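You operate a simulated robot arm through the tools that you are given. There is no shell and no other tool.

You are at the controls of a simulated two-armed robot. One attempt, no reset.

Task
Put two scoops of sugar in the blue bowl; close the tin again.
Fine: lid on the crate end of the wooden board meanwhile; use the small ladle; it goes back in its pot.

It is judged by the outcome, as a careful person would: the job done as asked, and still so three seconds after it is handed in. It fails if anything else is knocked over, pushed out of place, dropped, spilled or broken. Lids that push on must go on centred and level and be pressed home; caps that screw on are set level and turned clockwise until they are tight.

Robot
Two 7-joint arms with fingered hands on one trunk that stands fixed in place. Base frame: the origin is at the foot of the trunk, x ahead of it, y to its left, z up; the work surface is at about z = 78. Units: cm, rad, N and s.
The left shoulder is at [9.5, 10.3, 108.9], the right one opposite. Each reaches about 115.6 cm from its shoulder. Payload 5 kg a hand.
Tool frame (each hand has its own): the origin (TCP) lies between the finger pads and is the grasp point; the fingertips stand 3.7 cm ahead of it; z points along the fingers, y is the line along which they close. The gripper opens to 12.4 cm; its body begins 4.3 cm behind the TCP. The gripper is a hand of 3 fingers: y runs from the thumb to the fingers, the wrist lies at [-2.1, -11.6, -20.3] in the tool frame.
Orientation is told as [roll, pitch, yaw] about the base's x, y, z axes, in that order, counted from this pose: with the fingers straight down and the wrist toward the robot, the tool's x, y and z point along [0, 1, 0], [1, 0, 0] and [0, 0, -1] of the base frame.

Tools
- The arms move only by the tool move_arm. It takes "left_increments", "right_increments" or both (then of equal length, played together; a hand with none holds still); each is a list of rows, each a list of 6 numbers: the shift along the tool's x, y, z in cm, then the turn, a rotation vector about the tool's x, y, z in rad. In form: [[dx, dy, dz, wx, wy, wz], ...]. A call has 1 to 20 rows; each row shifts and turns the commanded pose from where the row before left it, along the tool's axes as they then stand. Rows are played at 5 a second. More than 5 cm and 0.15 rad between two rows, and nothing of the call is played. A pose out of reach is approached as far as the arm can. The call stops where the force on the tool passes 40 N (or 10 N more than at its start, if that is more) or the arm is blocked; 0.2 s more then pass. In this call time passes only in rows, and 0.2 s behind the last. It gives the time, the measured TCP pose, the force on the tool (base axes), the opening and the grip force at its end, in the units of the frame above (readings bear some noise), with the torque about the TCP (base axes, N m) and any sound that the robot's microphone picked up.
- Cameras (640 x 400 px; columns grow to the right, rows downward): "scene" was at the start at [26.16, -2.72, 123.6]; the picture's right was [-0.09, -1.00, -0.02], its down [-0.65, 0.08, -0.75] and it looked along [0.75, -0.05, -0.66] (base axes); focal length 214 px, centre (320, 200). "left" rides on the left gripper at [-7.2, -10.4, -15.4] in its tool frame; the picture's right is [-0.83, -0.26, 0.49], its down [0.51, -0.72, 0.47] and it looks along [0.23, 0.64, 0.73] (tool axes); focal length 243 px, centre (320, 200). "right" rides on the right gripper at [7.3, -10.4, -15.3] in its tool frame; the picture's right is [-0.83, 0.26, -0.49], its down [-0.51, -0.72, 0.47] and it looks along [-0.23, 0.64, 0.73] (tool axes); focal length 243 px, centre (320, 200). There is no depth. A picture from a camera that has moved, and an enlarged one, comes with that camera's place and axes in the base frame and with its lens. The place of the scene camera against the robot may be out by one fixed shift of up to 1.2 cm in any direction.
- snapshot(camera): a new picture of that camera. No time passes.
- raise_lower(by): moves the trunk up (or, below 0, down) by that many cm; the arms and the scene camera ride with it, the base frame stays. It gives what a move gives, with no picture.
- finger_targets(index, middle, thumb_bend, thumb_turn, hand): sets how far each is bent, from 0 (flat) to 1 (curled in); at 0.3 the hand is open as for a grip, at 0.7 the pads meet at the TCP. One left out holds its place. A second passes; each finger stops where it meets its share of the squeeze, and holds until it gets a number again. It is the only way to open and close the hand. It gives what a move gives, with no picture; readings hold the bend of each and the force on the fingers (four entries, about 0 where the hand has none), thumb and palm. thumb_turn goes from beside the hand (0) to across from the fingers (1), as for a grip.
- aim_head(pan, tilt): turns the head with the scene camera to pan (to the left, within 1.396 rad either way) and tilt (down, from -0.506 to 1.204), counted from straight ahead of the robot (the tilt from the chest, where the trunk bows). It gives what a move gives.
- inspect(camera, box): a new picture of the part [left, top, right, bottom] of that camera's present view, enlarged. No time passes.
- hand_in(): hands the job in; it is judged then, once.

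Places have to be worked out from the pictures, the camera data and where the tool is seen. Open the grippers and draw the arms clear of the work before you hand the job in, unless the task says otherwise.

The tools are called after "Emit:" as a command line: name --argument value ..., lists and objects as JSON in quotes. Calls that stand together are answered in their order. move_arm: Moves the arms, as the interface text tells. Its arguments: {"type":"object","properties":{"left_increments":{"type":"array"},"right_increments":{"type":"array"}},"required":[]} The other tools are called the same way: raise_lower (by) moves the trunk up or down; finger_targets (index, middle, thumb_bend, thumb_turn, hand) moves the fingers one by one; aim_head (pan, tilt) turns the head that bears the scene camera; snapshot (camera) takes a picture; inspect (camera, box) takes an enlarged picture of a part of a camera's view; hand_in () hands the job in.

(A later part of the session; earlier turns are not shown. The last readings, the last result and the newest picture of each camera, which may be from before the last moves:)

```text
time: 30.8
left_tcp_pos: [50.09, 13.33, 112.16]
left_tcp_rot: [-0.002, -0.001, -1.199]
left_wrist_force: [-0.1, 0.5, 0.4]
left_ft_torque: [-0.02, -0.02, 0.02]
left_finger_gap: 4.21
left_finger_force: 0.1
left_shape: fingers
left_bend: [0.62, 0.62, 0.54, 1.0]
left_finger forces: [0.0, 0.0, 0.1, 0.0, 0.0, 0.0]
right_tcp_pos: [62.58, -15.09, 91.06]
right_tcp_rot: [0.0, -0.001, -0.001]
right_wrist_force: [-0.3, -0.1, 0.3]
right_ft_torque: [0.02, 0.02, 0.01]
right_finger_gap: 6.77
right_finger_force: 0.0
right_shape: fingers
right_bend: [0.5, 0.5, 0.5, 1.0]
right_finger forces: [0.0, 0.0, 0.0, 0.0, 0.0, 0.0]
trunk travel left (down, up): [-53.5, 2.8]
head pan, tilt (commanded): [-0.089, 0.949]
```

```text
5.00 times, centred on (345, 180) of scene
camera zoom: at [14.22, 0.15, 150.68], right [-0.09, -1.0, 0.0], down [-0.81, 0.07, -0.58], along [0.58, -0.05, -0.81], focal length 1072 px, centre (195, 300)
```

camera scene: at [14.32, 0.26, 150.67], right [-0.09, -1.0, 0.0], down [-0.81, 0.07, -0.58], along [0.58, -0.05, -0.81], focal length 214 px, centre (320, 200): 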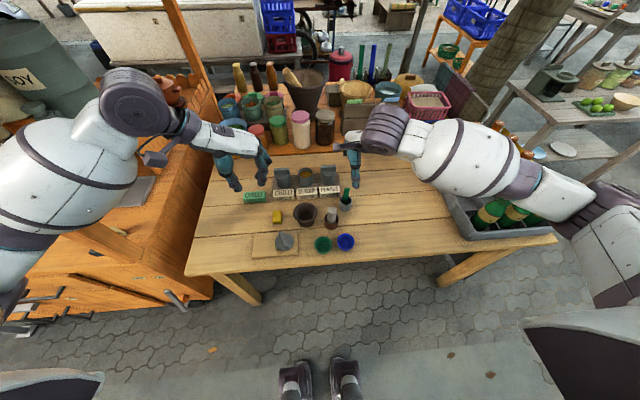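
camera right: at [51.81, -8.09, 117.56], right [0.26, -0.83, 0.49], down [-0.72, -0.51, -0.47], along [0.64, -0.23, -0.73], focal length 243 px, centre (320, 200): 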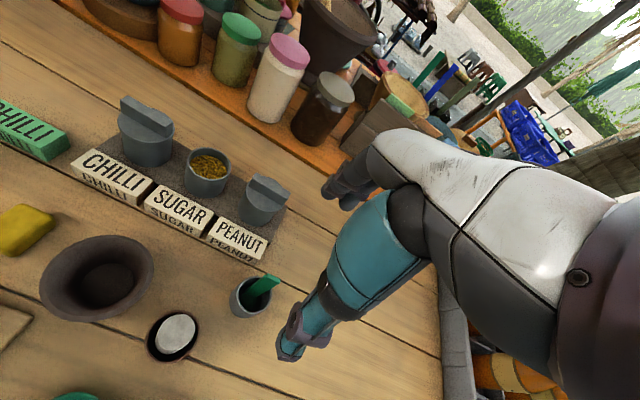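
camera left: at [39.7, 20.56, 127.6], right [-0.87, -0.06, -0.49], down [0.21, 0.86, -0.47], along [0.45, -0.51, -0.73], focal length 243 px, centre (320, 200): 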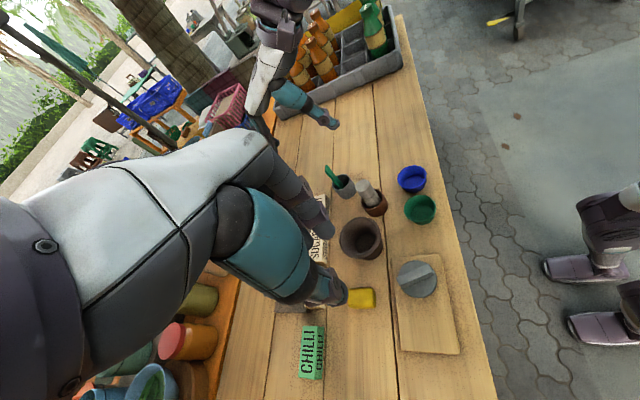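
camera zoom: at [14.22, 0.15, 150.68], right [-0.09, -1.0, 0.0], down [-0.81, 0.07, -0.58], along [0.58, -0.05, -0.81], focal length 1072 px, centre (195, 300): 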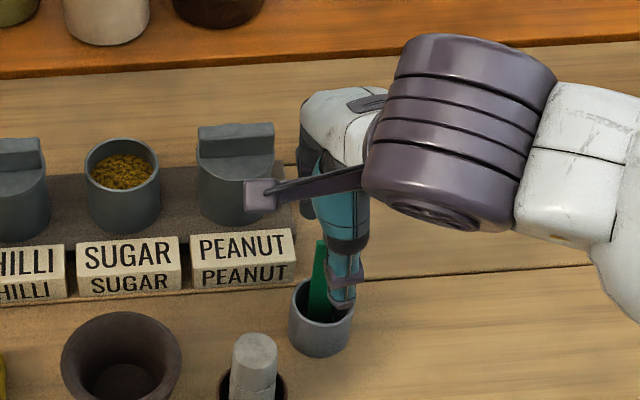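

The thumb sits about 0.9 cm to the right of the handle's centre while the two fingers straddle it evenly. I try turning the thumb slightly to bring it opposite the handle's middle.

Emit:
finger_targets --hand "right" --thumb_turn 0.88

Emit:
inspect --camera "right" --box '[200, 200, 400, 360]'

Emit:
inspect --camera "scene" --box '[310, 140, 380, 220]'

```text
time: 31.8
left_tcp_pos: [50.03, 13.5, 112.31]
left_tcp_rot: [-0.003, -0.003, -1.2]
left_wrist_force: [0.3, -0.6, 0.0]
left_ft_torque: [0.03, -0.01, 0.0]
left_finger_gap: 4.19
left_finger_force: 0.1
left_shape: fingers
left_bend: [0.62, 0.62, 0.54, 1.0]
left_finger forces: [0.0, 0.0, 0.0, 0.1, 0.0, 0.1]
right_tcp_pos: [62.35, -15.25, 91.18]
right_tcp_rot: [0.0, 0.0, 0.001]
right_wrist_force: [0.4, 0.1, 0.1]
right_ft_torque: [0.0, -0.02, -0.01]
right_finger_gap: 7.05
right_finger_force: 0.0
right_shape: fingers
right_bend: [0.5, 0.5, 0.5, 0.88]
right_finger forces: [0.1, 0.1, 0.1, 0.0, 0.0, 0.0]
trunk travel left (down, up): [-53.5, 2.8]
head pan, tilt (commanded): [-0.089, 0.949]
```

```text
2.50 times, centred on (300, 280) of right
camera zoom: at [52.04, -7.97, 106.6], right [0.26, -0.83, 0.49], down [-0.72, -0.51, -0.47], along [0.64, -0.23, -0.73], focal length 606 px, centre (370, 0)
```

zoom: 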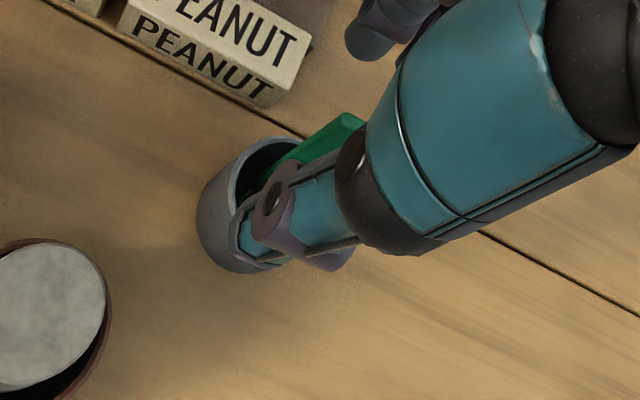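

```text
5.00 times, centred on (345, 180) of scene
camera zoom: at [14.21, 0.18, 150.69], right [-0.09, -1.0, 0.0], down [-0.81, 0.07, -0.58], along [0.58, -0.05, -0.81], focal length 1072 px, centre (195, 300)
```

zoom: 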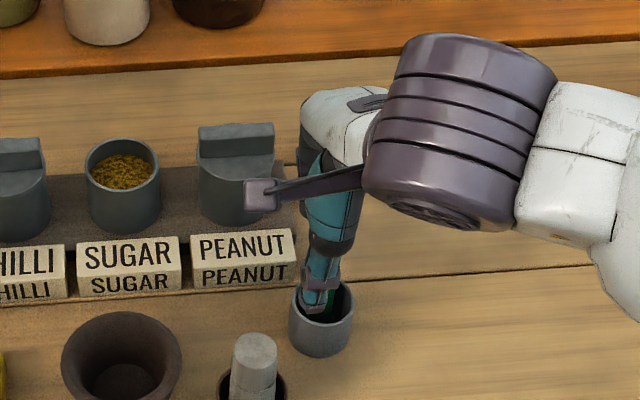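

That overshoots; interpolating, about 0.955 centres the thumb on the handle. I set that and lower to the grasp height (z≈88.4).

Emit:
finger_targets --hand "right" --thumb_turn 0.955

Emit:
move_arm --right_increments '[[0, 0, 0.9, 0, 0, 0], [0, 0, 0.9, 0, 0, 0], [0, 0, 0.8, 0, 0, 0]]'

Emit:
inspect --camera "right" --box '[200, 200, 400, 360]'

Emit:
inspect --camera "scene" --box '[310, 140, 380, 220]'

Emit:
inspect --camera "left" --box '[290, 110, 440, 230]'

```text
time: 32.8
left_tcp_pos: [50.16, 13.39, 112.13]
left_tcp_rot: [-0.002, -0.002, -1.199]
left_wrist_force: [0.0, -0.6, 0.3]
left_ft_torque: [-0.04, 0.02, 0.04]
left_finger_gap: 4.23
left_finger_force: 0.1
left_shape: fingers
left_bend: [0.62, 0.62, 0.54, 1.0]
left_finger forces: [0.0, 0.0, 0.0, 0.0, 0.1, 0.0]
right_tcp_pos: [62.45, -15.09, 91.15]
right_tcp_rot: [-0.001, 0.001, 0.0]
right_wrist_force: [-0.1, 0.0, -0.1]
right_ft_torque: [0.04, -0.01, 0.01]
right_finger_gap: 6.86
right_finger_force: 0.1
right_shape: fingers
right_bend: [0.5, 0.5, 0.5, 0.95]
right_finger forces: [0.0, 0.1, 0.0, 0.1, 0.0, 0.1]
trunk travel left (down, up): [-53.5, 2.8]
head pan, tilt (commanded): [-0.089, 0.949]
```

```text
time: 33.5
left_tcp_pos: [49.95, 13.37, 112.14]
left_tcp_rot: [-0.001, -0.002, -1.2]
left_wrist_force: [0.1, 0.0, -0.4]
left_ft_torque: [0.0, 0.01, -0.02]
left_finger_gap: 4.23
left_finger_force: 0.0
left_shape: fingers
left_bend: [0.62, 0.62, 0.54, 1.0]
left_finger forces: [0.0, 0.1, 0.1, 0.0, 0.0, 0.0]
right_tcp_pos: [62.66, -15.03, 88.51]
right_tcp_rot: [-0.001, 0.0, -0.001]
right_wrist_force: [0.5, -0.2, -0.7]
right_ft_torque: [0.0, -0.01, -0.01]
right_finger_gap: 6.88
right_finger_force: 0.0
right_shape: fingers
right_bend: [0.5, 0.5, 0.5, 0.95]
right_finger forces: [0.0, 0.1, 0.0, 0.0, 0.0, 0.0]
trunk travel left (down, up): [-53.5, 2.8]
head pan, tilt (commanded): [-0.089, 0.949]
```

```text
2.50 times, centred on (300, 280) of right
camera zoom: at [52.2, -7.78, 103.91], right [0.26, -0.83, 0.49], down [-0.72, -0.51, -0.47], along [0.64, -0.23, -0.73], focal length 606 px, centre (370, 0)
```

zoom: 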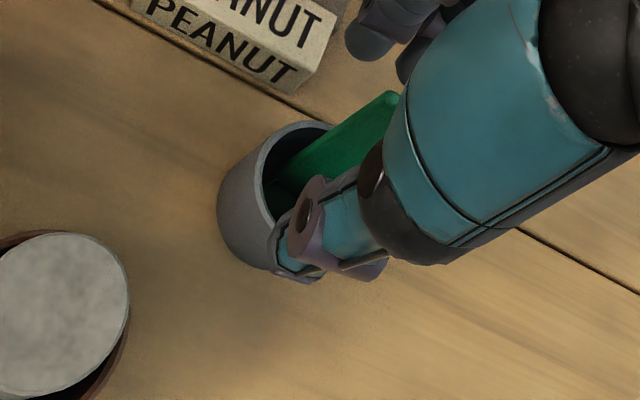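

```text
5.00 times, centred on (345, 180) of scene
camera zoom: at [14.21, 0.17, 150.69], right [-0.09, -1.0, 0.0], down [-0.81, 0.07, -0.58], along [0.58, -0.05, -0.81], focal length 1072 px, centre (195, 300)
```

zoom: 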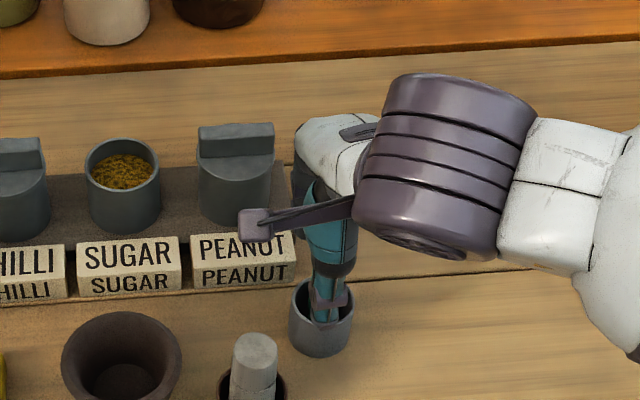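

```text
3.33 times, centred on (365, 170) of left
camera zoom: at [39.6, 20.48, 127.61], right [-0.87, -0.06, -0.49], down [0.21, 0.86, -0.47], along [0.45, -0.51, -0.73], focal length 809 px, centre (170, 300)
```

zoom: 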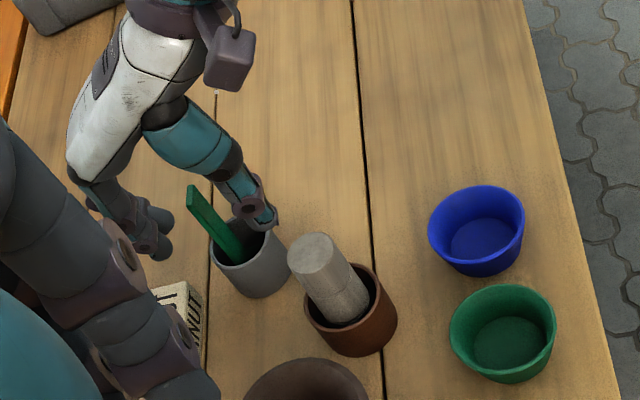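

Everything is aligned with no contact force. I close the right hand on the handle.

Emit:
finger_targets --hand "right" --index 0.76 --middle 0.76 --thumb_bend 0.76

Emit:
inspect --camera "right" --box '[200, 200, 400, 360]'

Emit:
inspect --camera "left" --box '[310, 140, 400, 220]'

```text
time: 34.5
left_tcp_pos: [50.08, 13.38, 112.22]
left_tcp_rot: [-0.002, -0.002, -1.2]
left_wrist_force: [1.0, -0.4, -0.6]
left_ft_torque: [0.0, -0.01, 0.01]
left_finger_gap: 4.22
left_finger_force: 0.0
left_shape: fingers
left_bend: [0.62, 0.62, 0.54, 1.0]
left_finger forces: [0.0, 0.0, 0.0, 0.1, 0.1, 0.0]
right_tcp_pos: [62.77, -14.98, 88.44]
right_tcp_rot: [0.0, 0.0, 0.001]
right_wrist_force: [-0.8, -0.3, 0.6]
right_ft_torque: [0.01, 0.03, 0.02]
right_finger_gap: 0.69
right_finger_force: 13.3
right_shape: fingers
right_bend: [0.73, 0.75, 0.71, 0.97]
right_finger forces: [9.9, 3.4, 0.0, 0.0, 13.3, 0.0]
trunk travel left (down, up): [-53.5, 2.8]
head pan, tilt (commanded): [-0.089, 0.949]
```

```text
2.50 times, centred on (300, 280) of right
camera zoom: at [52.18, -7.76, 103.94], right [0.26, -0.83, 0.49], down [-0.72, -0.51, -0.47], along [0.64, -0.23, -0.73], focal length 606 px, centre (370, 0)
```

zoom: 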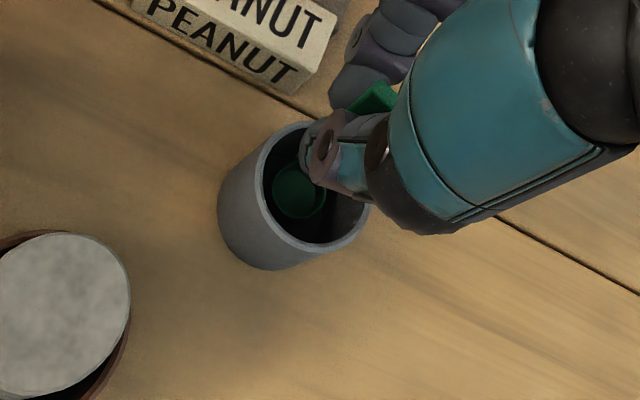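

```text
5.00 times, centred on (355, 180) of left
camera zoom: at [39.59, 20.49, 127.62], right [-0.87, -0.06, -0.49], down [0.21, 0.86, -0.47], along [0.45, -0.51, -0.73], focal length 1213 px, centre (145, 300)
```

zoom: 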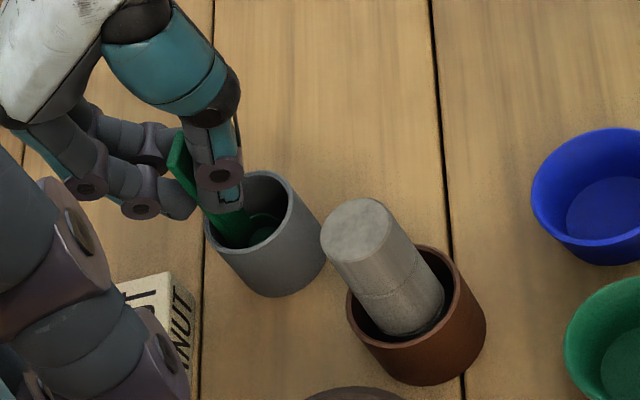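

The handle is gripped (0.69 cm gap, 13 N). I tighten a bit more for a firm hold.

Emit:
finger_targets --hand "right" --index 0.84 --middle 0.84 --thumb_bend 0.84

Emit:
move_arm --right_increments '[[0, 0, -0.5, 0, 0, 0], [0, 0, -0.8, 0, 0, 0], [0, 0, -1.0, 0, 0, 0]]'

Emit:
inspect --camera "right" --box '[200, 200, 400, 360]'

Emit:
inspect --camera "left" --box '[310, 140, 400, 220]'

```text
time: 35.5
left_tcp_pos: [50.11, 13.36, 112.19]
left_tcp_rot: [-0.002, -0.001, -1.199]
left_wrist_force: [0.1, 0.1, -0.6]
left_ft_torque: [-0.01, 0.01, -0.03]
left_finger_gap: 4.24
left_finger_force: 0.1
left_shape: fingers
left_bend: [0.62, 0.62, 0.54, 1.0]
left_finger forces: [0.0, 0.0, 0.1, 0.1, 0.0, 0.1]
right_tcp_pos: [62.62, -14.92, 88.52]
right_tcp_rot: [0.0, 0.0, 0.001]
right_wrist_force: [-0.4, -0.9, -1.0]
right_ft_torque: [-0.01, 0.03, -0.02]
right_finger_gap: 0.53
right_finger_force: 16.6
right_shape: fingers
right_bend: [0.75, 0.84, 0.75, 0.97]
right_finger forces: [15.0, 1.8, 0.0, 0.0, 16.8, 0.0]
trunk travel left (down, up): [-53.5, 2.8]
head pan, tilt (commanded): [-0.089, 0.949]
```

```text
time: 36.4
left_tcp_pos: [50.09, 13.37, 112.18]
left_tcp_rot: [-0.001, -0.002, -1.199]
left_wrist_force: [0.1, 0.2, 0.4]
left_ft_torque: [0.03, -0.05, -0.01]
left_finger_gap: 4.22
left_finger_force: 0.0
left_shape: fingers
left_bend: [0.62, 0.62, 0.54, 1.0]
left_finger forces: [0.1, 0.0, 0.1, 0.0, 0.0, 0.1]
right_tcp_pos: [62.47, -15.12, 90.77]
right_tcp_rot: [0.001, -0.001, 0.001]
right_wrist_force: [0.2, -0.2, -0.5]
right_ft_torque: [0.02, 0.0, 0.0]
right_finger_gap: 0.56
right_finger_force: 17.5
right_shape: fingers
right_bend: [0.75, 0.84, 0.75, 0.97]
right_finger forces: [15.3, 2.0, 0.0, 0.0, 16.7, 0.1]
trunk travel left (down, up): [-53.5, 2.8]
head pan, tilt (commanded): [-0.089, 0.949]
```

```text
2.50 times, centred on (300, 280) of right
camera zoom: at [52.02, -7.84, 106.19], right [0.26, -0.83, 0.49], down [-0.72, -0.51, -0.47], along [0.64, -0.23, -0.73], focal length 606 px, centre (370, 0)
```

zoom: 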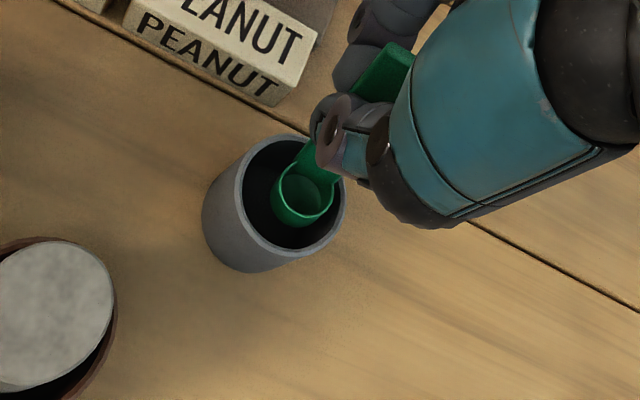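

```text
5.00 times, centred on (355, 180) of left
camera zoom: at [39.58, 20.49, 127.63], right [-0.87, -0.06, -0.49], down [0.21, 0.86, -0.47], along [0.45, -0.51, -0.73], focal length 1213 px, centre (145, 300)
```

zoom: 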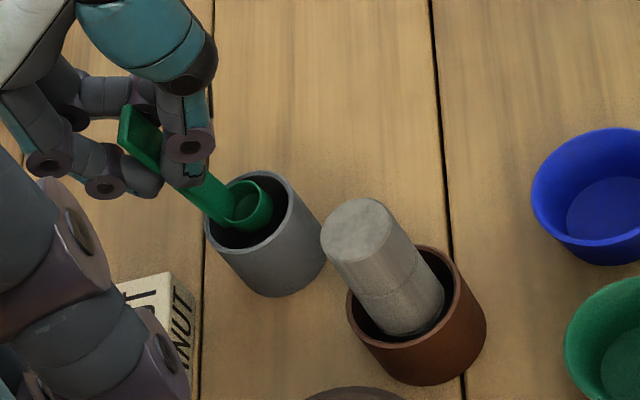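

The ladle comes up nicely with its cup level. I lift it clear of the pot and check how it sits in the hand.

Emit:
move_arm --right_increments '[[0, 0, -1.2, 0, 0, 0], [0, 0, -1.5, 0, 0, 0], [0, 0, -2.0, 0, 0, 0], [0, 0, -2.5, 0, 0, 0], [0, 0, -2.0, 0, 0, 0]]'

Emit:
inspect --camera "right" --box '[200, 180, 400, 340]'

Emit:
inspect --camera "left" --box '[280, 100, 400, 210]'

Emit:
inspect --camera "scene" --box '[290, 120, 380, 220]'

```text
time: 37.5
left_tcp_pos: [50.15, 13.41, 112.22]
left_tcp_rot: [-0.002, -0.001, -1.199]
left_wrist_force: [0.2, 0.2, 0.6]
left_ft_torque: [0.06, -0.02, 0.01]
left_finger_gap: 4.22
left_finger_force: 0.0
left_shape: fingers
left_bend: [0.62, 0.62, 0.54, 1.0]
left_finger forces: [0.0, 0.0, 0.1, 0.0, 0.0, 0.0]
right_tcp_pos: [62.47, -14.88, 100.03]
right_tcp_rot: [0.001, 0.001, 0.0]
right_wrist_force: [-0.2, 0.2, -1.1]
right_ft_torque: [0.02, -0.03, 0.02]
right_finger_gap: 0.54
right_finger_force: 16.0
right_shape: fingers
right_bend: [0.75, 0.84, 0.75, 0.97]
right_finger forces: [15.4, 1.9, 0.1, 0.0, 16.6, 0.0]
trunk travel left (down, up): [-53.5, 2.8]
head pan, tilt (commanded): [-0.089, 0.949]
```

```text
2.50 times, centred on (300, 260) of right
camera zoom: at [52.09, -7.62, 115.41], right [0.26, -0.83, 0.49], down [-0.72, -0.51, -0.47], along [0.64, -0.23, -0.73], focal length 606 px, centre (370, 50)
```

zoom: 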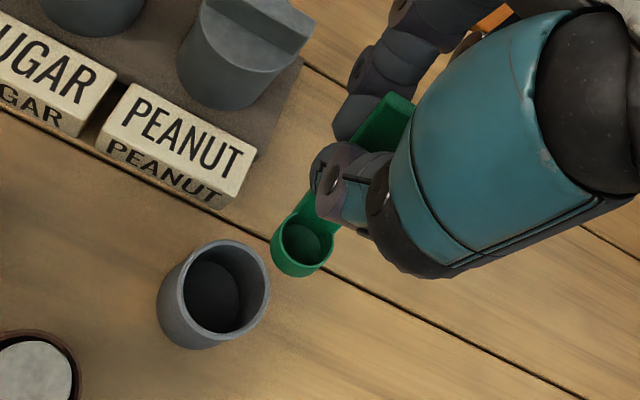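

```text
3.64 times, centred on (340, 155) of left
camera zoom: at [39.58, 20.51, 127.62], right [-0.87, -0.06, -0.49], down [0.21, 0.86, -0.47], along [0.45, -0.51, -0.73], focal length 882 px, centre (247, 364)
```

zoom: 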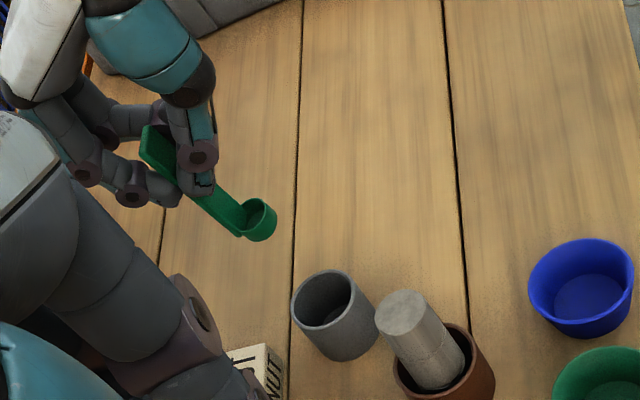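

```text
4.00 times, centred on (335, 170) of scene
camera zoom: at [14.19, 0.2, 150.69], right [-0.09, -1.0, 0.0], down [-0.81, 0.07, -0.58], along [0.58, -0.05, -0.81], focal length 858 px, centre (260, 320)
```

zoom: 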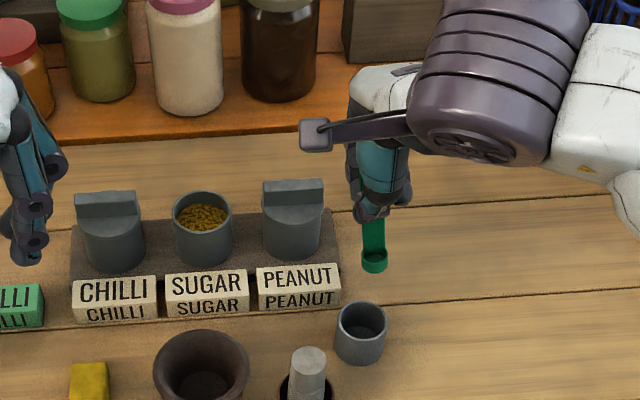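

The ladle hangs upright with the cup about 1.4 cm toward the robot and its bottom ~8.9 cm below the TCP; the pot is undisturbed. I carry the ladle over the open sugar tin, keeping z=100.

Emit:
move_arm --right_increments '[[2.88, 2.8, 0, 0, 0, 0], [2.88, 2.8, 0, 0, 0, 0], [2.88, 2.8, 0, 0, 0, 0], [2.88, 2.8, 0, 0, 0, 0], [2.88, 2.8, 0, 0, 0, 0]]'

Emit:
snapshot --camera "right"

Emit:
inspect --camera "right" --box '[200, 180, 400, 340]'

Emit:
inspect --camera "scene" --box '[260, 110, 360, 220]'

Emit:
snapshot --camera "left"

```text
time: 38.8
left_tcp_pos: [50.23, 13.53, 112.0]
left_tcp_rot: [-0.003, -0.004, -1.198]
left_wrist_force: [-0.4, 0.7, -0.3]
left_ft_torque: [-0.01, -0.02, 0.02]
left_finger_gap: 4.22
left_finger_force: 0.1
left_shape: fingers
left_bend: [0.62, 0.62, 0.54, 1.0]
left_finger forces: [0.0, 0.1, 0.0, 0.0, 0.0, 0.0]
right_tcp_pos: [76.61, -0.28, 100.2]
right_tcp_rot: [-0.002, -0.001, 0.0]
right_wrist_force: [-1.4, 0.0, -1.0]
right_ft_torque: [-0.02, 0.0, -0.01]
right_finger_gap: 0.52
right_finger_force: 16.5
right_shape: fingers
right_bend: [0.75, 0.84, 0.75, 0.97]
right_finger forces: [15.4, 1.9, 0.0, 0.1, 16.6, 0.0]
trunk travel left (down, up): [-53.5, 2.8]
head pan, tilt (commanded): [-0.089, 0.949]
```

```text
taken
camera right: at [66.15, 6.98, 115.54], right [0.26, -0.83, 0.49], down [-0.72, -0.51, -0.47], along [0.64, -0.23, -0.73], focal length 243 px, centre (320, 200)
```

right: 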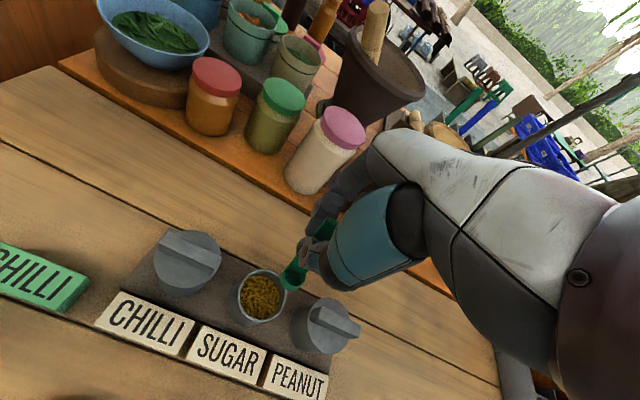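

```text
2.50 times, centred on (300, 260) of right
camera zoom: at [66.15, 6.98, 115.54], right [0.26, -0.83, 0.49], down [-0.72, -0.51, -0.47], along [0.64, -0.23, -0.73], focal length 606 px, centre (370, 50)
```

zoom: 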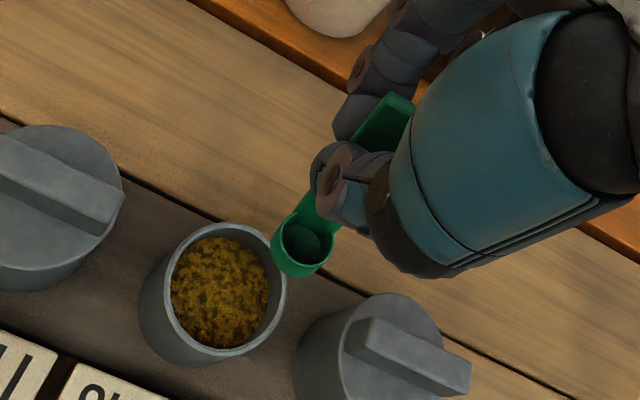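

```text
3.64 times, centred on (310, 165) of scene
camera zoom: at [14.31, 0.35, 150.68], right [-0.09, -1.0, 0.0], down [-0.81, 0.07, -0.58], along [0.58, -0.05, -0.81], focal length 780 px, centre (356, 327)
```

zoom: 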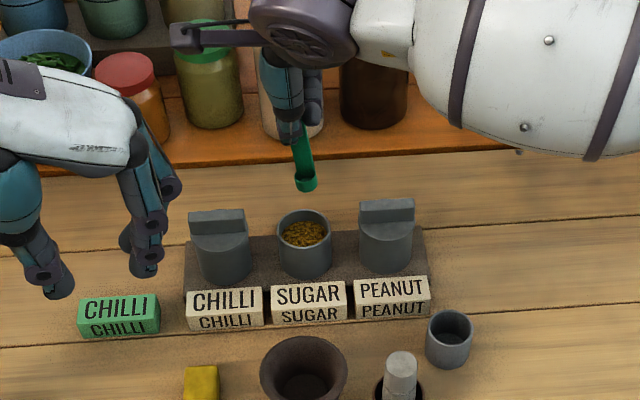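

```text
taken
camera left: at [39.68, 20.63, 127.56], right [-0.87, -0.06, -0.49], down [0.21, 0.85, -0.47], along [0.45, -0.52, -0.73], focal length 243 px, centre (320, 200)
```

left: 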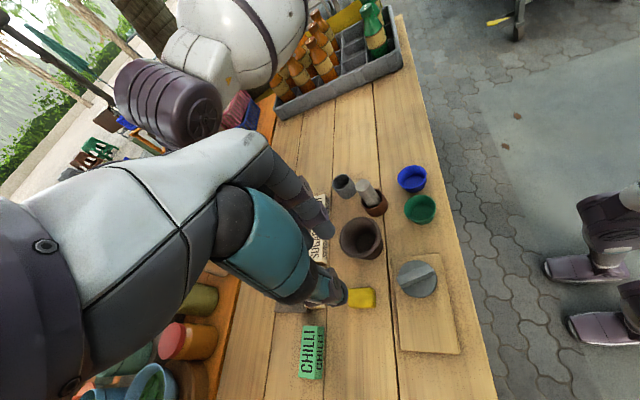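

The cup is above the tin's centre (cup about [75.1, 0.0], tin opening about [74.9, 0.0], sugar surface roughly 1 cm below the rim). I lower the ladle slowly into the sugar, watching the force.

Emit:
move_arm --right_increments '[[0, 0, 2.5, 0, 0, 0], [0, 0, 2.5, 0, 0, 0], [0, 0, 1.2, 0, 0, 0], [0, 0, 0.6, 0, 0, 0]]'

Emit:
inspect --camera "right" --box '[200, 180, 400, 340]'

Emit:
inspect --camera "scene" --box '[270, 130, 340, 210]'

```text
time: 39.8
left_tcp_pos: [50.13, 13.45, 112.19]
left_tcp_rot: [-0.002, -0.002, -1.198]
left_wrist_force: [-0.3, 0.6, 0.1]
left_ft_torque: [0.04, 0.03, 0.01]
left_finger_gap: 4.19
left_finger_force: 0.0
left_shape: fingers
left_bend: [0.62, 0.62, 0.54, 1.0]
left_finger forces: [0.0, 0.1, 0.0, 0.1, 0.0, 0.1]
right_tcp_pos: [76.65, -0.27, 93.31]
right_tcp_rot: [0.001, 0.001, 0.001]
right_wrist_force: [0.7, 1.3, 3.1]
right_ft_torque: [0.02, -0.05, -0.01]
right_finger_gap: 0.54
right_finger_force: 16.7
right_shape: fingers
right_bend: [0.75, 0.84, 0.76, 0.97]
right_finger forces: [16.3, 0.7, 0.0, 0.0, 16.9, 0.0]
trunk travel left (down, up): [-53.5, 2.8]
head pan, tilt (commanded): [-0.089, 0.949]
```

```text
2.50 times, centred on (300, 260) of right
camera zoom: at [66.2, 6.84, 108.77], right [0.26, -0.83, 0.49], down [-0.72, -0.51, -0.47], along [0.64, -0.23, -0.73], focal length 606 px, centre (370, 50)
```

zoom: 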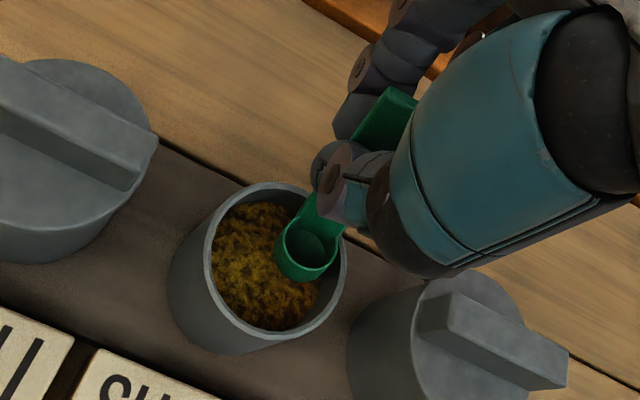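

```text
5.00 times, centred on (305, 170) of scene
camera zoom: at [14.18, 0.23, 150.71], right [-0.09, -1.0, 0.0], down [-0.81, 0.07, -0.58], along [0.58, -0.05, -0.81], focal length 1072 px, centre (395, 350)
```

zoom: 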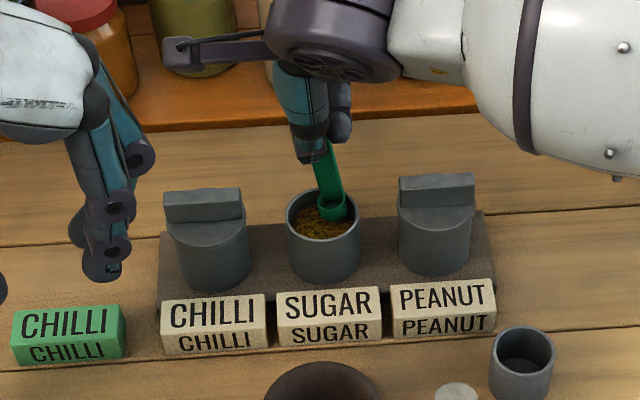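

A 3 N upward force appears as the cup's base meets the sugar, and the cup is slightly right/back of centre. I shift 0.3 cm toward the tin's centre and press down gently in small steps.

Emit:
move_arm --right_increments '[[0.15, -0.15, -0.3, 0, 0, 0], [0.2, -0.2, 0, 0, 0, 0], [0, 0, 0.4, 0, 0, 0], [0, 0, 0.4, 0, 0, 0], [0, 0, 0.4, 0, 0, 0]]'

Emit:
inspect --camera "right" --box '[220, 200, 360, 320]'

Emit:
inspect --camera "scene" --box '[275, 145, 335, 205]'

```text
time: 41.0
left_tcp_pos: [50.34, 13.4, 112.12]
left_tcp_rot: [-0.001, -0.003, -1.199]
left_wrist_force: [-0.4, 0.1, 0.3]
left_ft_torque: [0.0, 0.0, -0.01]
left_finger_gap: 4.22
left_finger_force: 0.0
left_shape: fingers
left_bend: [0.62, 0.62, 0.54, 1.0]
left_finger forces: [0.1, 0.0, 0.1, 0.0, 0.0, 0.0]
right_tcp_pos: [76.15, -0.13, 92.23]
right_tcp_rot: [0.0, 0.001, 0.002]
right_wrist_force: [1.0, 0.0, -0.9]
right_ft_torque: [-0.04, -0.02, 0.0]
right_finger_gap: 0.52
right_finger_force: 17.0
right_shape: fingers
right_bend: [0.75, 0.84, 0.76, 0.97]
right_finger forces: [15.9, 1.5, 0.0, 0.0, 16.6, 0.0]
trunk travel left (down, up): [-53.5, 2.8]
head pan, tilt (commanded): [-0.089, 0.949]
```

```text
3.33 times, centred on (290, 260) of right
camera zoom: at [65.72, 7.14, 107.66], right [0.26, -0.83, 0.49], down [-0.72, -0.51, -0.47], along [0.64, -0.23, -0.73], focal length 809 px, centre (420, 0)
```

zoom: 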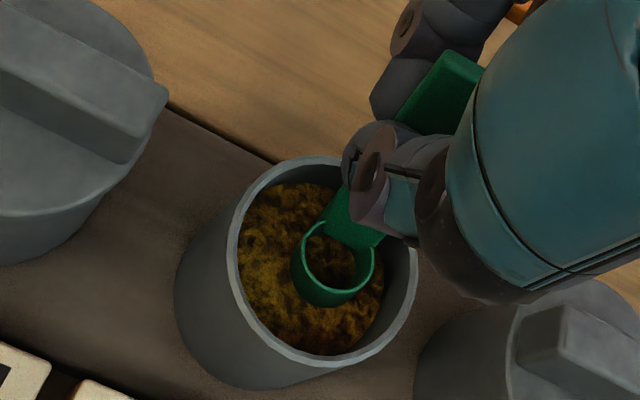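

```text
6.67 times, centred on (305, 175) of scene
camera zoom: at [14.22, 0.2, 150.69], right [-0.09, -1.0, 0.0], down [-0.81, 0.07, -0.58], along [0.58, -0.05, -0.81], focal length 1430 px, centre (420, 367)
```

zoom: 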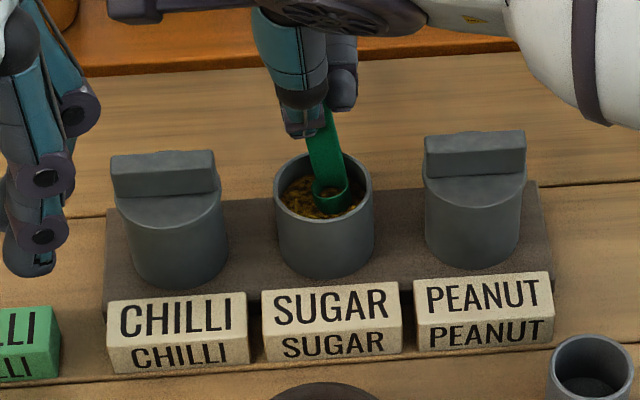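

No resistance now, and sugar shows inside the cup, so the cup is partly immersed. I go 1.9 cm deeper to submerge the cup's rim, draw it 0.4 cm toward the robot, and keep it level.

Emit:
move_arm --right_increments '[[0, 0, 0.5, 0, 0, 0], [0, 0, 0.5, 0, 0, 0], [0, 0, 0.5, 0, 0, 0], [0, 0, 0.4, 0, 0, 0], [0, -0.2, 0, 0, 0, 0], [0, -0.2, 0, 0, 0, 0]]'

Emit:
inspect --camera "right" --box '[220, 200, 360, 320]'

Emit:
inspect --camera "scene" --box '[275, 145, 335, 205]'

```text
time: 42.4
left_tcp_pos: [49.9, 13.37, 112.28]
left_tcp_rot: [0.001, -0.003, -1.198]
left_wrist_force: [-0.1, 0.1, -0.1]
left_ft_torque: [0.04, 0.02, 0.0]
left_finger_gap: 4.23
left_finger_force: 0.0
left_shape: fingers
left_bend: [0.62, 0.62, 0.54, 1.0]
left_finger forces: [0.0, 0.0, 0.0, 0.1, 0.0, 0.1]
right_tcp_pos: [75.89, -0.2, 90.69]
right_tcp_rot: [0.001, -0.003, 0.001]
right_wrist_force: [3.4, 2.0, 16.6]
right_ft_torque: [0.17, -0.3, -0.06]
right_finger_gap: 0.51
right_finger_force: 19.7
right_shape: fingers
right_bend: [0.76, 0.84, 0.77, 0.97]
right_finger forces: [20.3, 0.7, 0.0, 0.1, 18.5, 0.0]
trunk travel left (down, up): [-53.5, 2.8]
head pan, tilt (commanded): [-0.089, 0.949]
```

```text
3.33 times, centred on (290, 260) of right
camera zoom: at [65.23, 7.06, 106.1], right [0.26, -0.83, 0.49], down [-0.72, -0.51, -0.48], along [0.64, -0.23, -0.73], focal length 809 px, centre (420, 0)
```

zoom: 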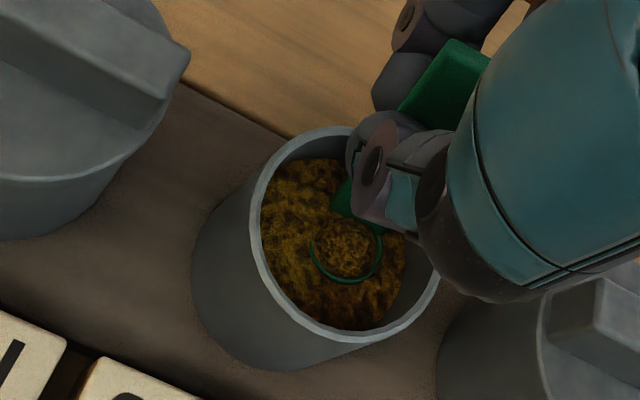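

```text
6.67 times, centred on (305, 175) of scene
camera zoom: at [14.0, 0.19, 150.73], right [-0.09, -1.0, 0.0], down [-0.81, 0.07, -0.58], along [0.58, -0.05, -0.81], focal length 1430 px, centre (420, 367)
```

zoom: 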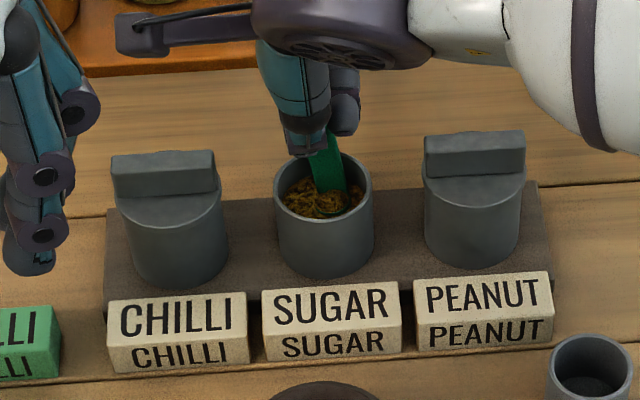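

The cup is now full of sugar (a mound inside its ring), with 17 N at the bottom. I lift slowly straight up, keeping it level.

Emit:
move_arm --right_increments '[[0, 0, -0.4, 0, 0, 0], [0, 0, -0.5, 0, 0, 0], [0, 0, -0.6, 0, 0, 0], [0, 0, -0.7, 0, 0, 0], [0, 0, -0.8, 0, 0, 0], [0, 0, -1.0, 0, 0, 0]]'

Emit:
inspect --camera "right" --box '[220, 200, 360, 320]'

Emit:
inspect --camera "scene" --box '[275, 145, 335, 205]'

```text
time: 43.8
left_tcp_pos: [50.1, 13.42, 112.23]
left_tcp_rot: [-0.003, -0.002, -1.198]
left_wrist_force: [0.3, 0.1, 0.3]
left_ft_torque: [0.02, -0.02, -0.02]
left_finger_gap: 4.22
left_finger_force: 0.1
left_shape: fingers
left_bend: [0.62, 0.62, 0.54, 1.0]
left_finger forces: [0.1, 0.1, 0.0, 0.1, 0.0, 0.0]
right_tcp_pos: [75.93, -0.23, 94.44]
right_tcp_rot: [-0.001, 0.0, 0.0]
right_wrist_force: [0.2, -0.4, -0.6]
right_ft_torque: [-0.01, -0.02, 0.0]
right_finger_gap: 0.53
right_finger_force: 16.4
right_shape: fingers
right_bend: [0.75, 0.84, 0.77, 0.97]
right_finger forces: [15.7, 1.0, 0.0, 0.0, 16.3, 0.0]
trunk travel left (down, up): [-53.5, 2.8]
head pan, tilt (commanded): [-0.089, 0.949]
```

```text
3.33 times, centred on (290, 260) of right
camera zoom: at [65.43, 6.99, 109.79], right [0.26, -0.83, 0.49], down [-0.72, -0.51, -0.47], along [0.64, -0.23, -0.73], focal length 809 px, centre (420, 0)
```

zoom: 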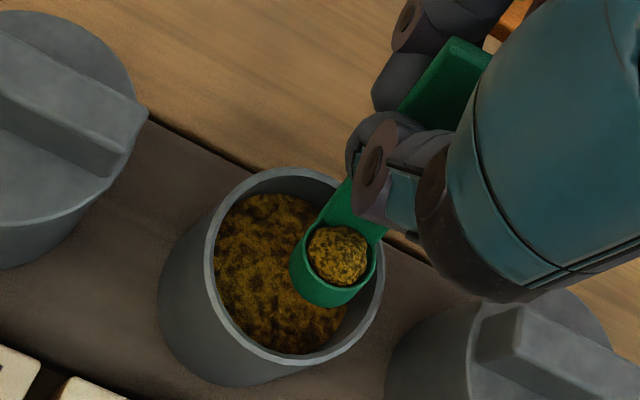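

```text
6.67 times, centred on (305, 175) of scene
camera zoom: at [14.17, 0.19, 150.7], right [-0.09, -1.0, 0.0], down [-0.81, 0.07, -0.58], along [0.58, -0.05, -0.81], focal length 1430 px, centre (420, 367)
```

zoom: 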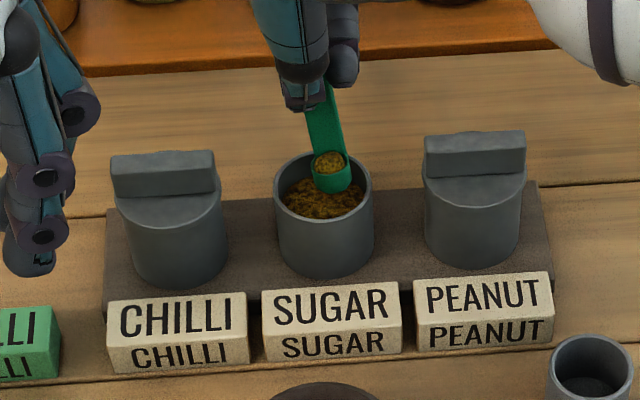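

The ladle holds a full heaped scoop. I raise it to z≈104, then turn the hand (yaw +0.9, wrist to the right) keeping the ladle upright, so that it can reach close to the body over the bowl.

Emit:
move_arm --right_increments '[[0, 0, -1.5, 0, 0, 0], [0, 0, -2.5, 0, 0, 0], [0, 0, -2.5, 0, 0, 0], [0, 0, -2.5, 0, 0, 0], [0, 0, -0.5, 0, 0, -0.1], [0, 0, 0, 0, 0, -0.13], [0, 0, 0, 0, 0, -0.13], [0, 0, 0, 0, 0, -0.13], [0, 0, 0, 0, 0, -0.13], [0, 0, 0, 0, 0, -0.13], [0, 0, 0, 0, 0, -0.13]]'

Emit:
snapshot --camera "right"

Emit:
snapshot --camera "scene"

```text
time: 46.1
left_tcp_pos: [50.13, 13.36, 112.32]
left_tcp_rot: [-0.002, -0.001, -1.198]
left_wrist_force: [0.7, -0.6, 0.2]
left_ft_torque: [-0.02, 0.01, 0.01]
left_finger_gap: 4.21
left_finger_force: 0.0
left_shape: fingers
left_bend: [0.62, 0.62, 0.54, 1.0]
left_finger forces: [0.1, 0.1, 0.0, 0.1, 0.1, 0.0]
right_tcp_pos: [75.81, -0.24, 103.97]
right_tcp_rot: [0.0, 0.0, 0.884]
right_wrist_force: [0.5, -0.2, -0.5]
right_ft_torque: [-0.02, 0.0, 0.01]
right_finger_gap: 0.55
right_finger_force: 16.5
right_shape: fingers
right_bend: [0.75, 0.84, 0.77, 0.97]
right_finger forces: [15.6, 0.9, 0.0, 0.0, 15.9, 0.1]
trunk travel left (down, up): [-53.5, 2.8]
head pan, tilt (commanded): [-0.089, 0.949]
```

```text
taken
camera right: at [63.6, -3.66, 119.31], right [0.81, -0.33, 0.49], down [-0.07, -0.88, -0.47], along [0.59, 0.35, -0.73], focal length 243 px, centre (320, 200)
```

right: 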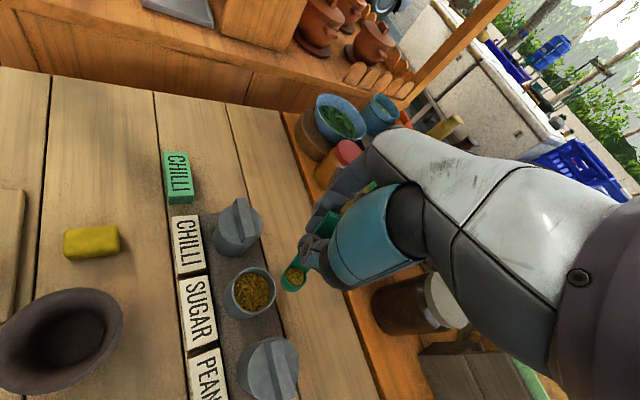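

```text
taken
camera scene: at [14.25, 0.16, 150.68], right [-0.09, -1.0, 0.0], down [-0.81, 0.07, -0.58], along [0.58, -0.05, -0.81], focal length 214 px, centre (320, 200)
```

scene: 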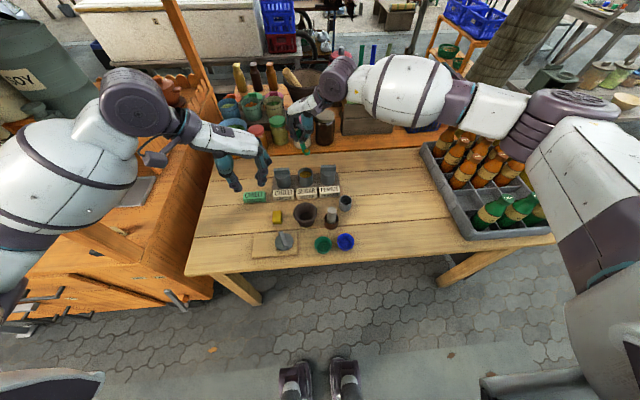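

The scoop is still full and level. I carry it toward the blue bowl in a straight level path, stopping short to check.

Emit:
move_arm --right_increments '[[0.9, -1.5, 0, 0, 0, 0], [1.4, -2.4, 0, 0, 0, 0], [1.5, -2.5, 0, 0, 0, 0], [1.5, -2.5, 0, 0, 0, 0], [1.5, -2.5, 0, 0, 0, 0], [1.5, -2.5, 0, 0, 0, 0], [1.5, -2.5, 0, 0, 0, 0], [1.5, -2.5, 0, 0, 0, 0], [1.5, -2.5, 0, 0, 0, 0], [0.8, -1.3, 0, 0, 0, 0]]'

Emit:
snapshot --camera "right"

Emit:
snapshot --camera "scene"

Emit:
snapshot --camera "left"

```text
time: 48.4
left_tcp_pos: [50.17, 13.47, 112.14]
left_tcp_rot: [-0.002, -0.002, -1.198]
left_wrist_force: [-0.6, -0.4, 0.1]
left_ft_torque: [0.0, 0.02, 0.02]
left_finger_gap: 4.21
left_finger_force: 0.0
left_shape: fingers
left_bend: [0.62, 0.62, 0.54, 1.0]
left_finger forces: [0.0, 0.0, 0.0, 0.0, 0.1, 0.1]
right_tcp_pos: [50.84, -8.85, 103.93]
right_tcp_rot: [0.0, 0.0, 0.882]
right_wrist_force: [-0.2, 0.0, -1.2]
right_ft_torque: [-0.01, -0.01, 0.02]
right_finger_gap: 0.52
right_finger_force: 16.9
right_shape: fingers
right_bend: [0.75, 0.84, 0.77, 0.97]
right_finger forces: [15.6, 0.8, 0.0, 0.0, 16.0, 0.1]
trunk travel left (down, up): [-53.5, 2.8]
head pan, tilt (commanded): [-0.089, 0.949]
```

```text
taken
camera right: at [38.53, -12.47, 119.37], right [0.81, -0.33, 0.49], down [-0.07, -0.88, -0.47], along [0.59, 0.35, -0.73], focal length 243 px, centre (320, 200)
```

right: 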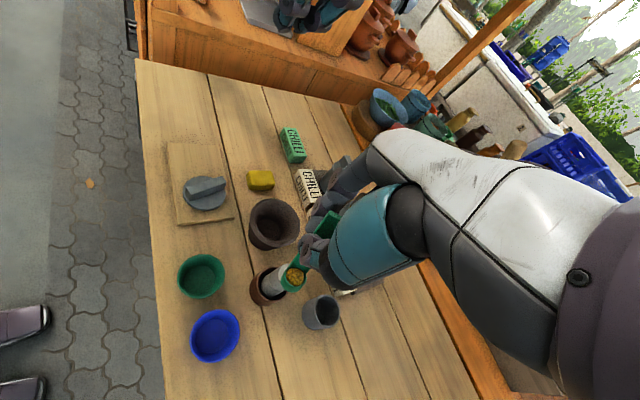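

```text
taken
camera scene: at [14.18, 0.17, 150.69], right [-0.09, -1.0, 0.0], down [-0.81, 0.07, -0.58], along [0.58, -0.05, -0.81], focal length 214 px, centre (320, 200)
```

scene: 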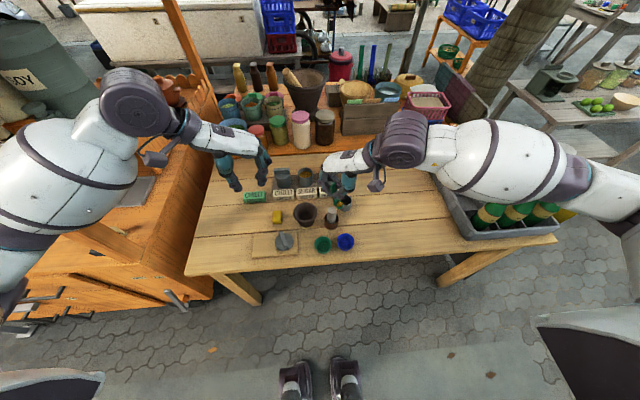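

```text
taken
camera left: at [39.57, 20.48, 127.63], right [-0.87, -0.06, -0.49], down [0.21, 0.86, -0.47], along [0.45, -0.51, -0.73], focal length 243 px, centre (320, 200)
```

left: 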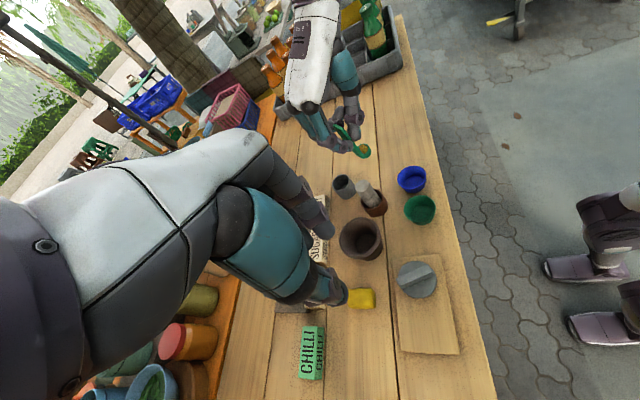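

The bowl triangulates to about [45.0, -12.2] with rim z≈81. I move the cup horizontally over it first and check from above before lowering.

Emit:
move_arm --right_increments '[[0.83, -1.52, 0, 0, 0, 0], [0.83, -1.52, 1.0, 0, 0, 0], [0.83, -1.52, 2.0, 0, 0, 0], [0, 0, 2.0, 0, 0, 0]]'

Emit:
snapshot --camera "right"

Emit:
inspect --camera "left" --box '[320, 100, 460, 230]'

Emit:
inspect --camera "scene" --box '[290, 160, 400, 270]'

```text
time: 49.4
left_tcp_pos: [50.23, 13.36, 112.2]
left_tcp_rot: [-0.002, -0.002, -1.2]
left_wrist_force: [-0.3, 0.8, 0.7]
left_ft_torque: [0.01, 0.02, 0.02]
left_finger_gap: 4.23
left_finger_force: 0.0
left_shape: fingers
left_bend: [0.62, 0.62, 0.54, 1.0]
left_finger forces: [0.1, 0.1, 0.0, 0.1, 0.0, 0.1]
right_tcp_pos: [46.18, -11.02, 98.97]
right_tcp_rot: [0.0, 0.002, 0.881]
right_wrist_force: [0.6, -0.2, -0.1]
right_ft_torque: [0.01, -0.02, 0.01]
right_finger_gap: 0.54
right_finger_force: 15.7
right_shape: fingers
right_bend: [0.75, 0.84, 0.77, 0.97]
right_finger forces: [15.6, 0.8, 0.1, 0.0, 16.0, 0.1]
trunk travel left (down, up): [-53.5, 2.8]
head pan, tilt (commanded): [-0.089, 0.949]
```

```text
taken
camera right: at [33.82, -14.41, 114.36], right [0.81, -0.33, 0.49], down [-0.07, -0.88, -0.47], along [0.59, 0.35, -0.73], focal length 243 px, centre (320, 200)
```

right: 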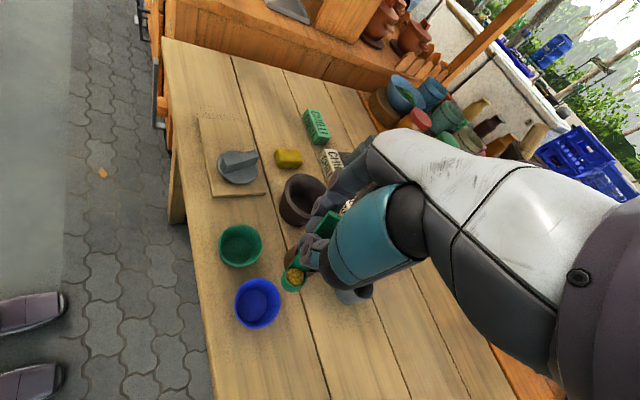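

```text
3.08 times, centred on (390, 165) of left
camera zoom: at [39.61, 20.47, 127.61], right [-0.87, -0.06, -0.49], down [0.21, 0.86, -0.47], along [0.45, -0.51, -0.73], focal length 746 px, centre (105, 308)
```

zoom: 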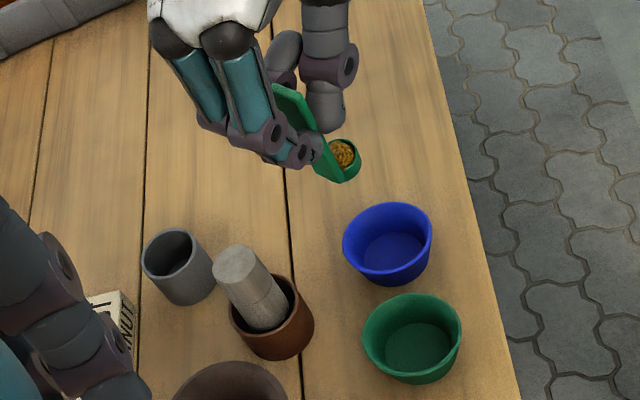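

```text
3.64 times, centred on (345, 215) of scene
camera zoom: at [14.23, 0.16, 150.68], right [-0.09, -1.0, 0.0], down [-0.81, 0.07, -0.58], along [0.58, -0.05, -0.81], focal length 780 px, centre (229, 146)
```

zoom: 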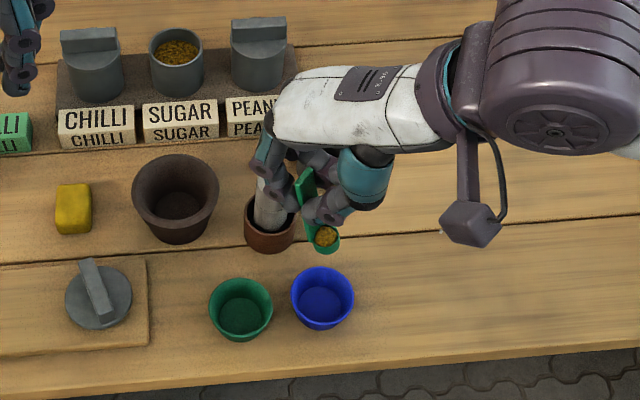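

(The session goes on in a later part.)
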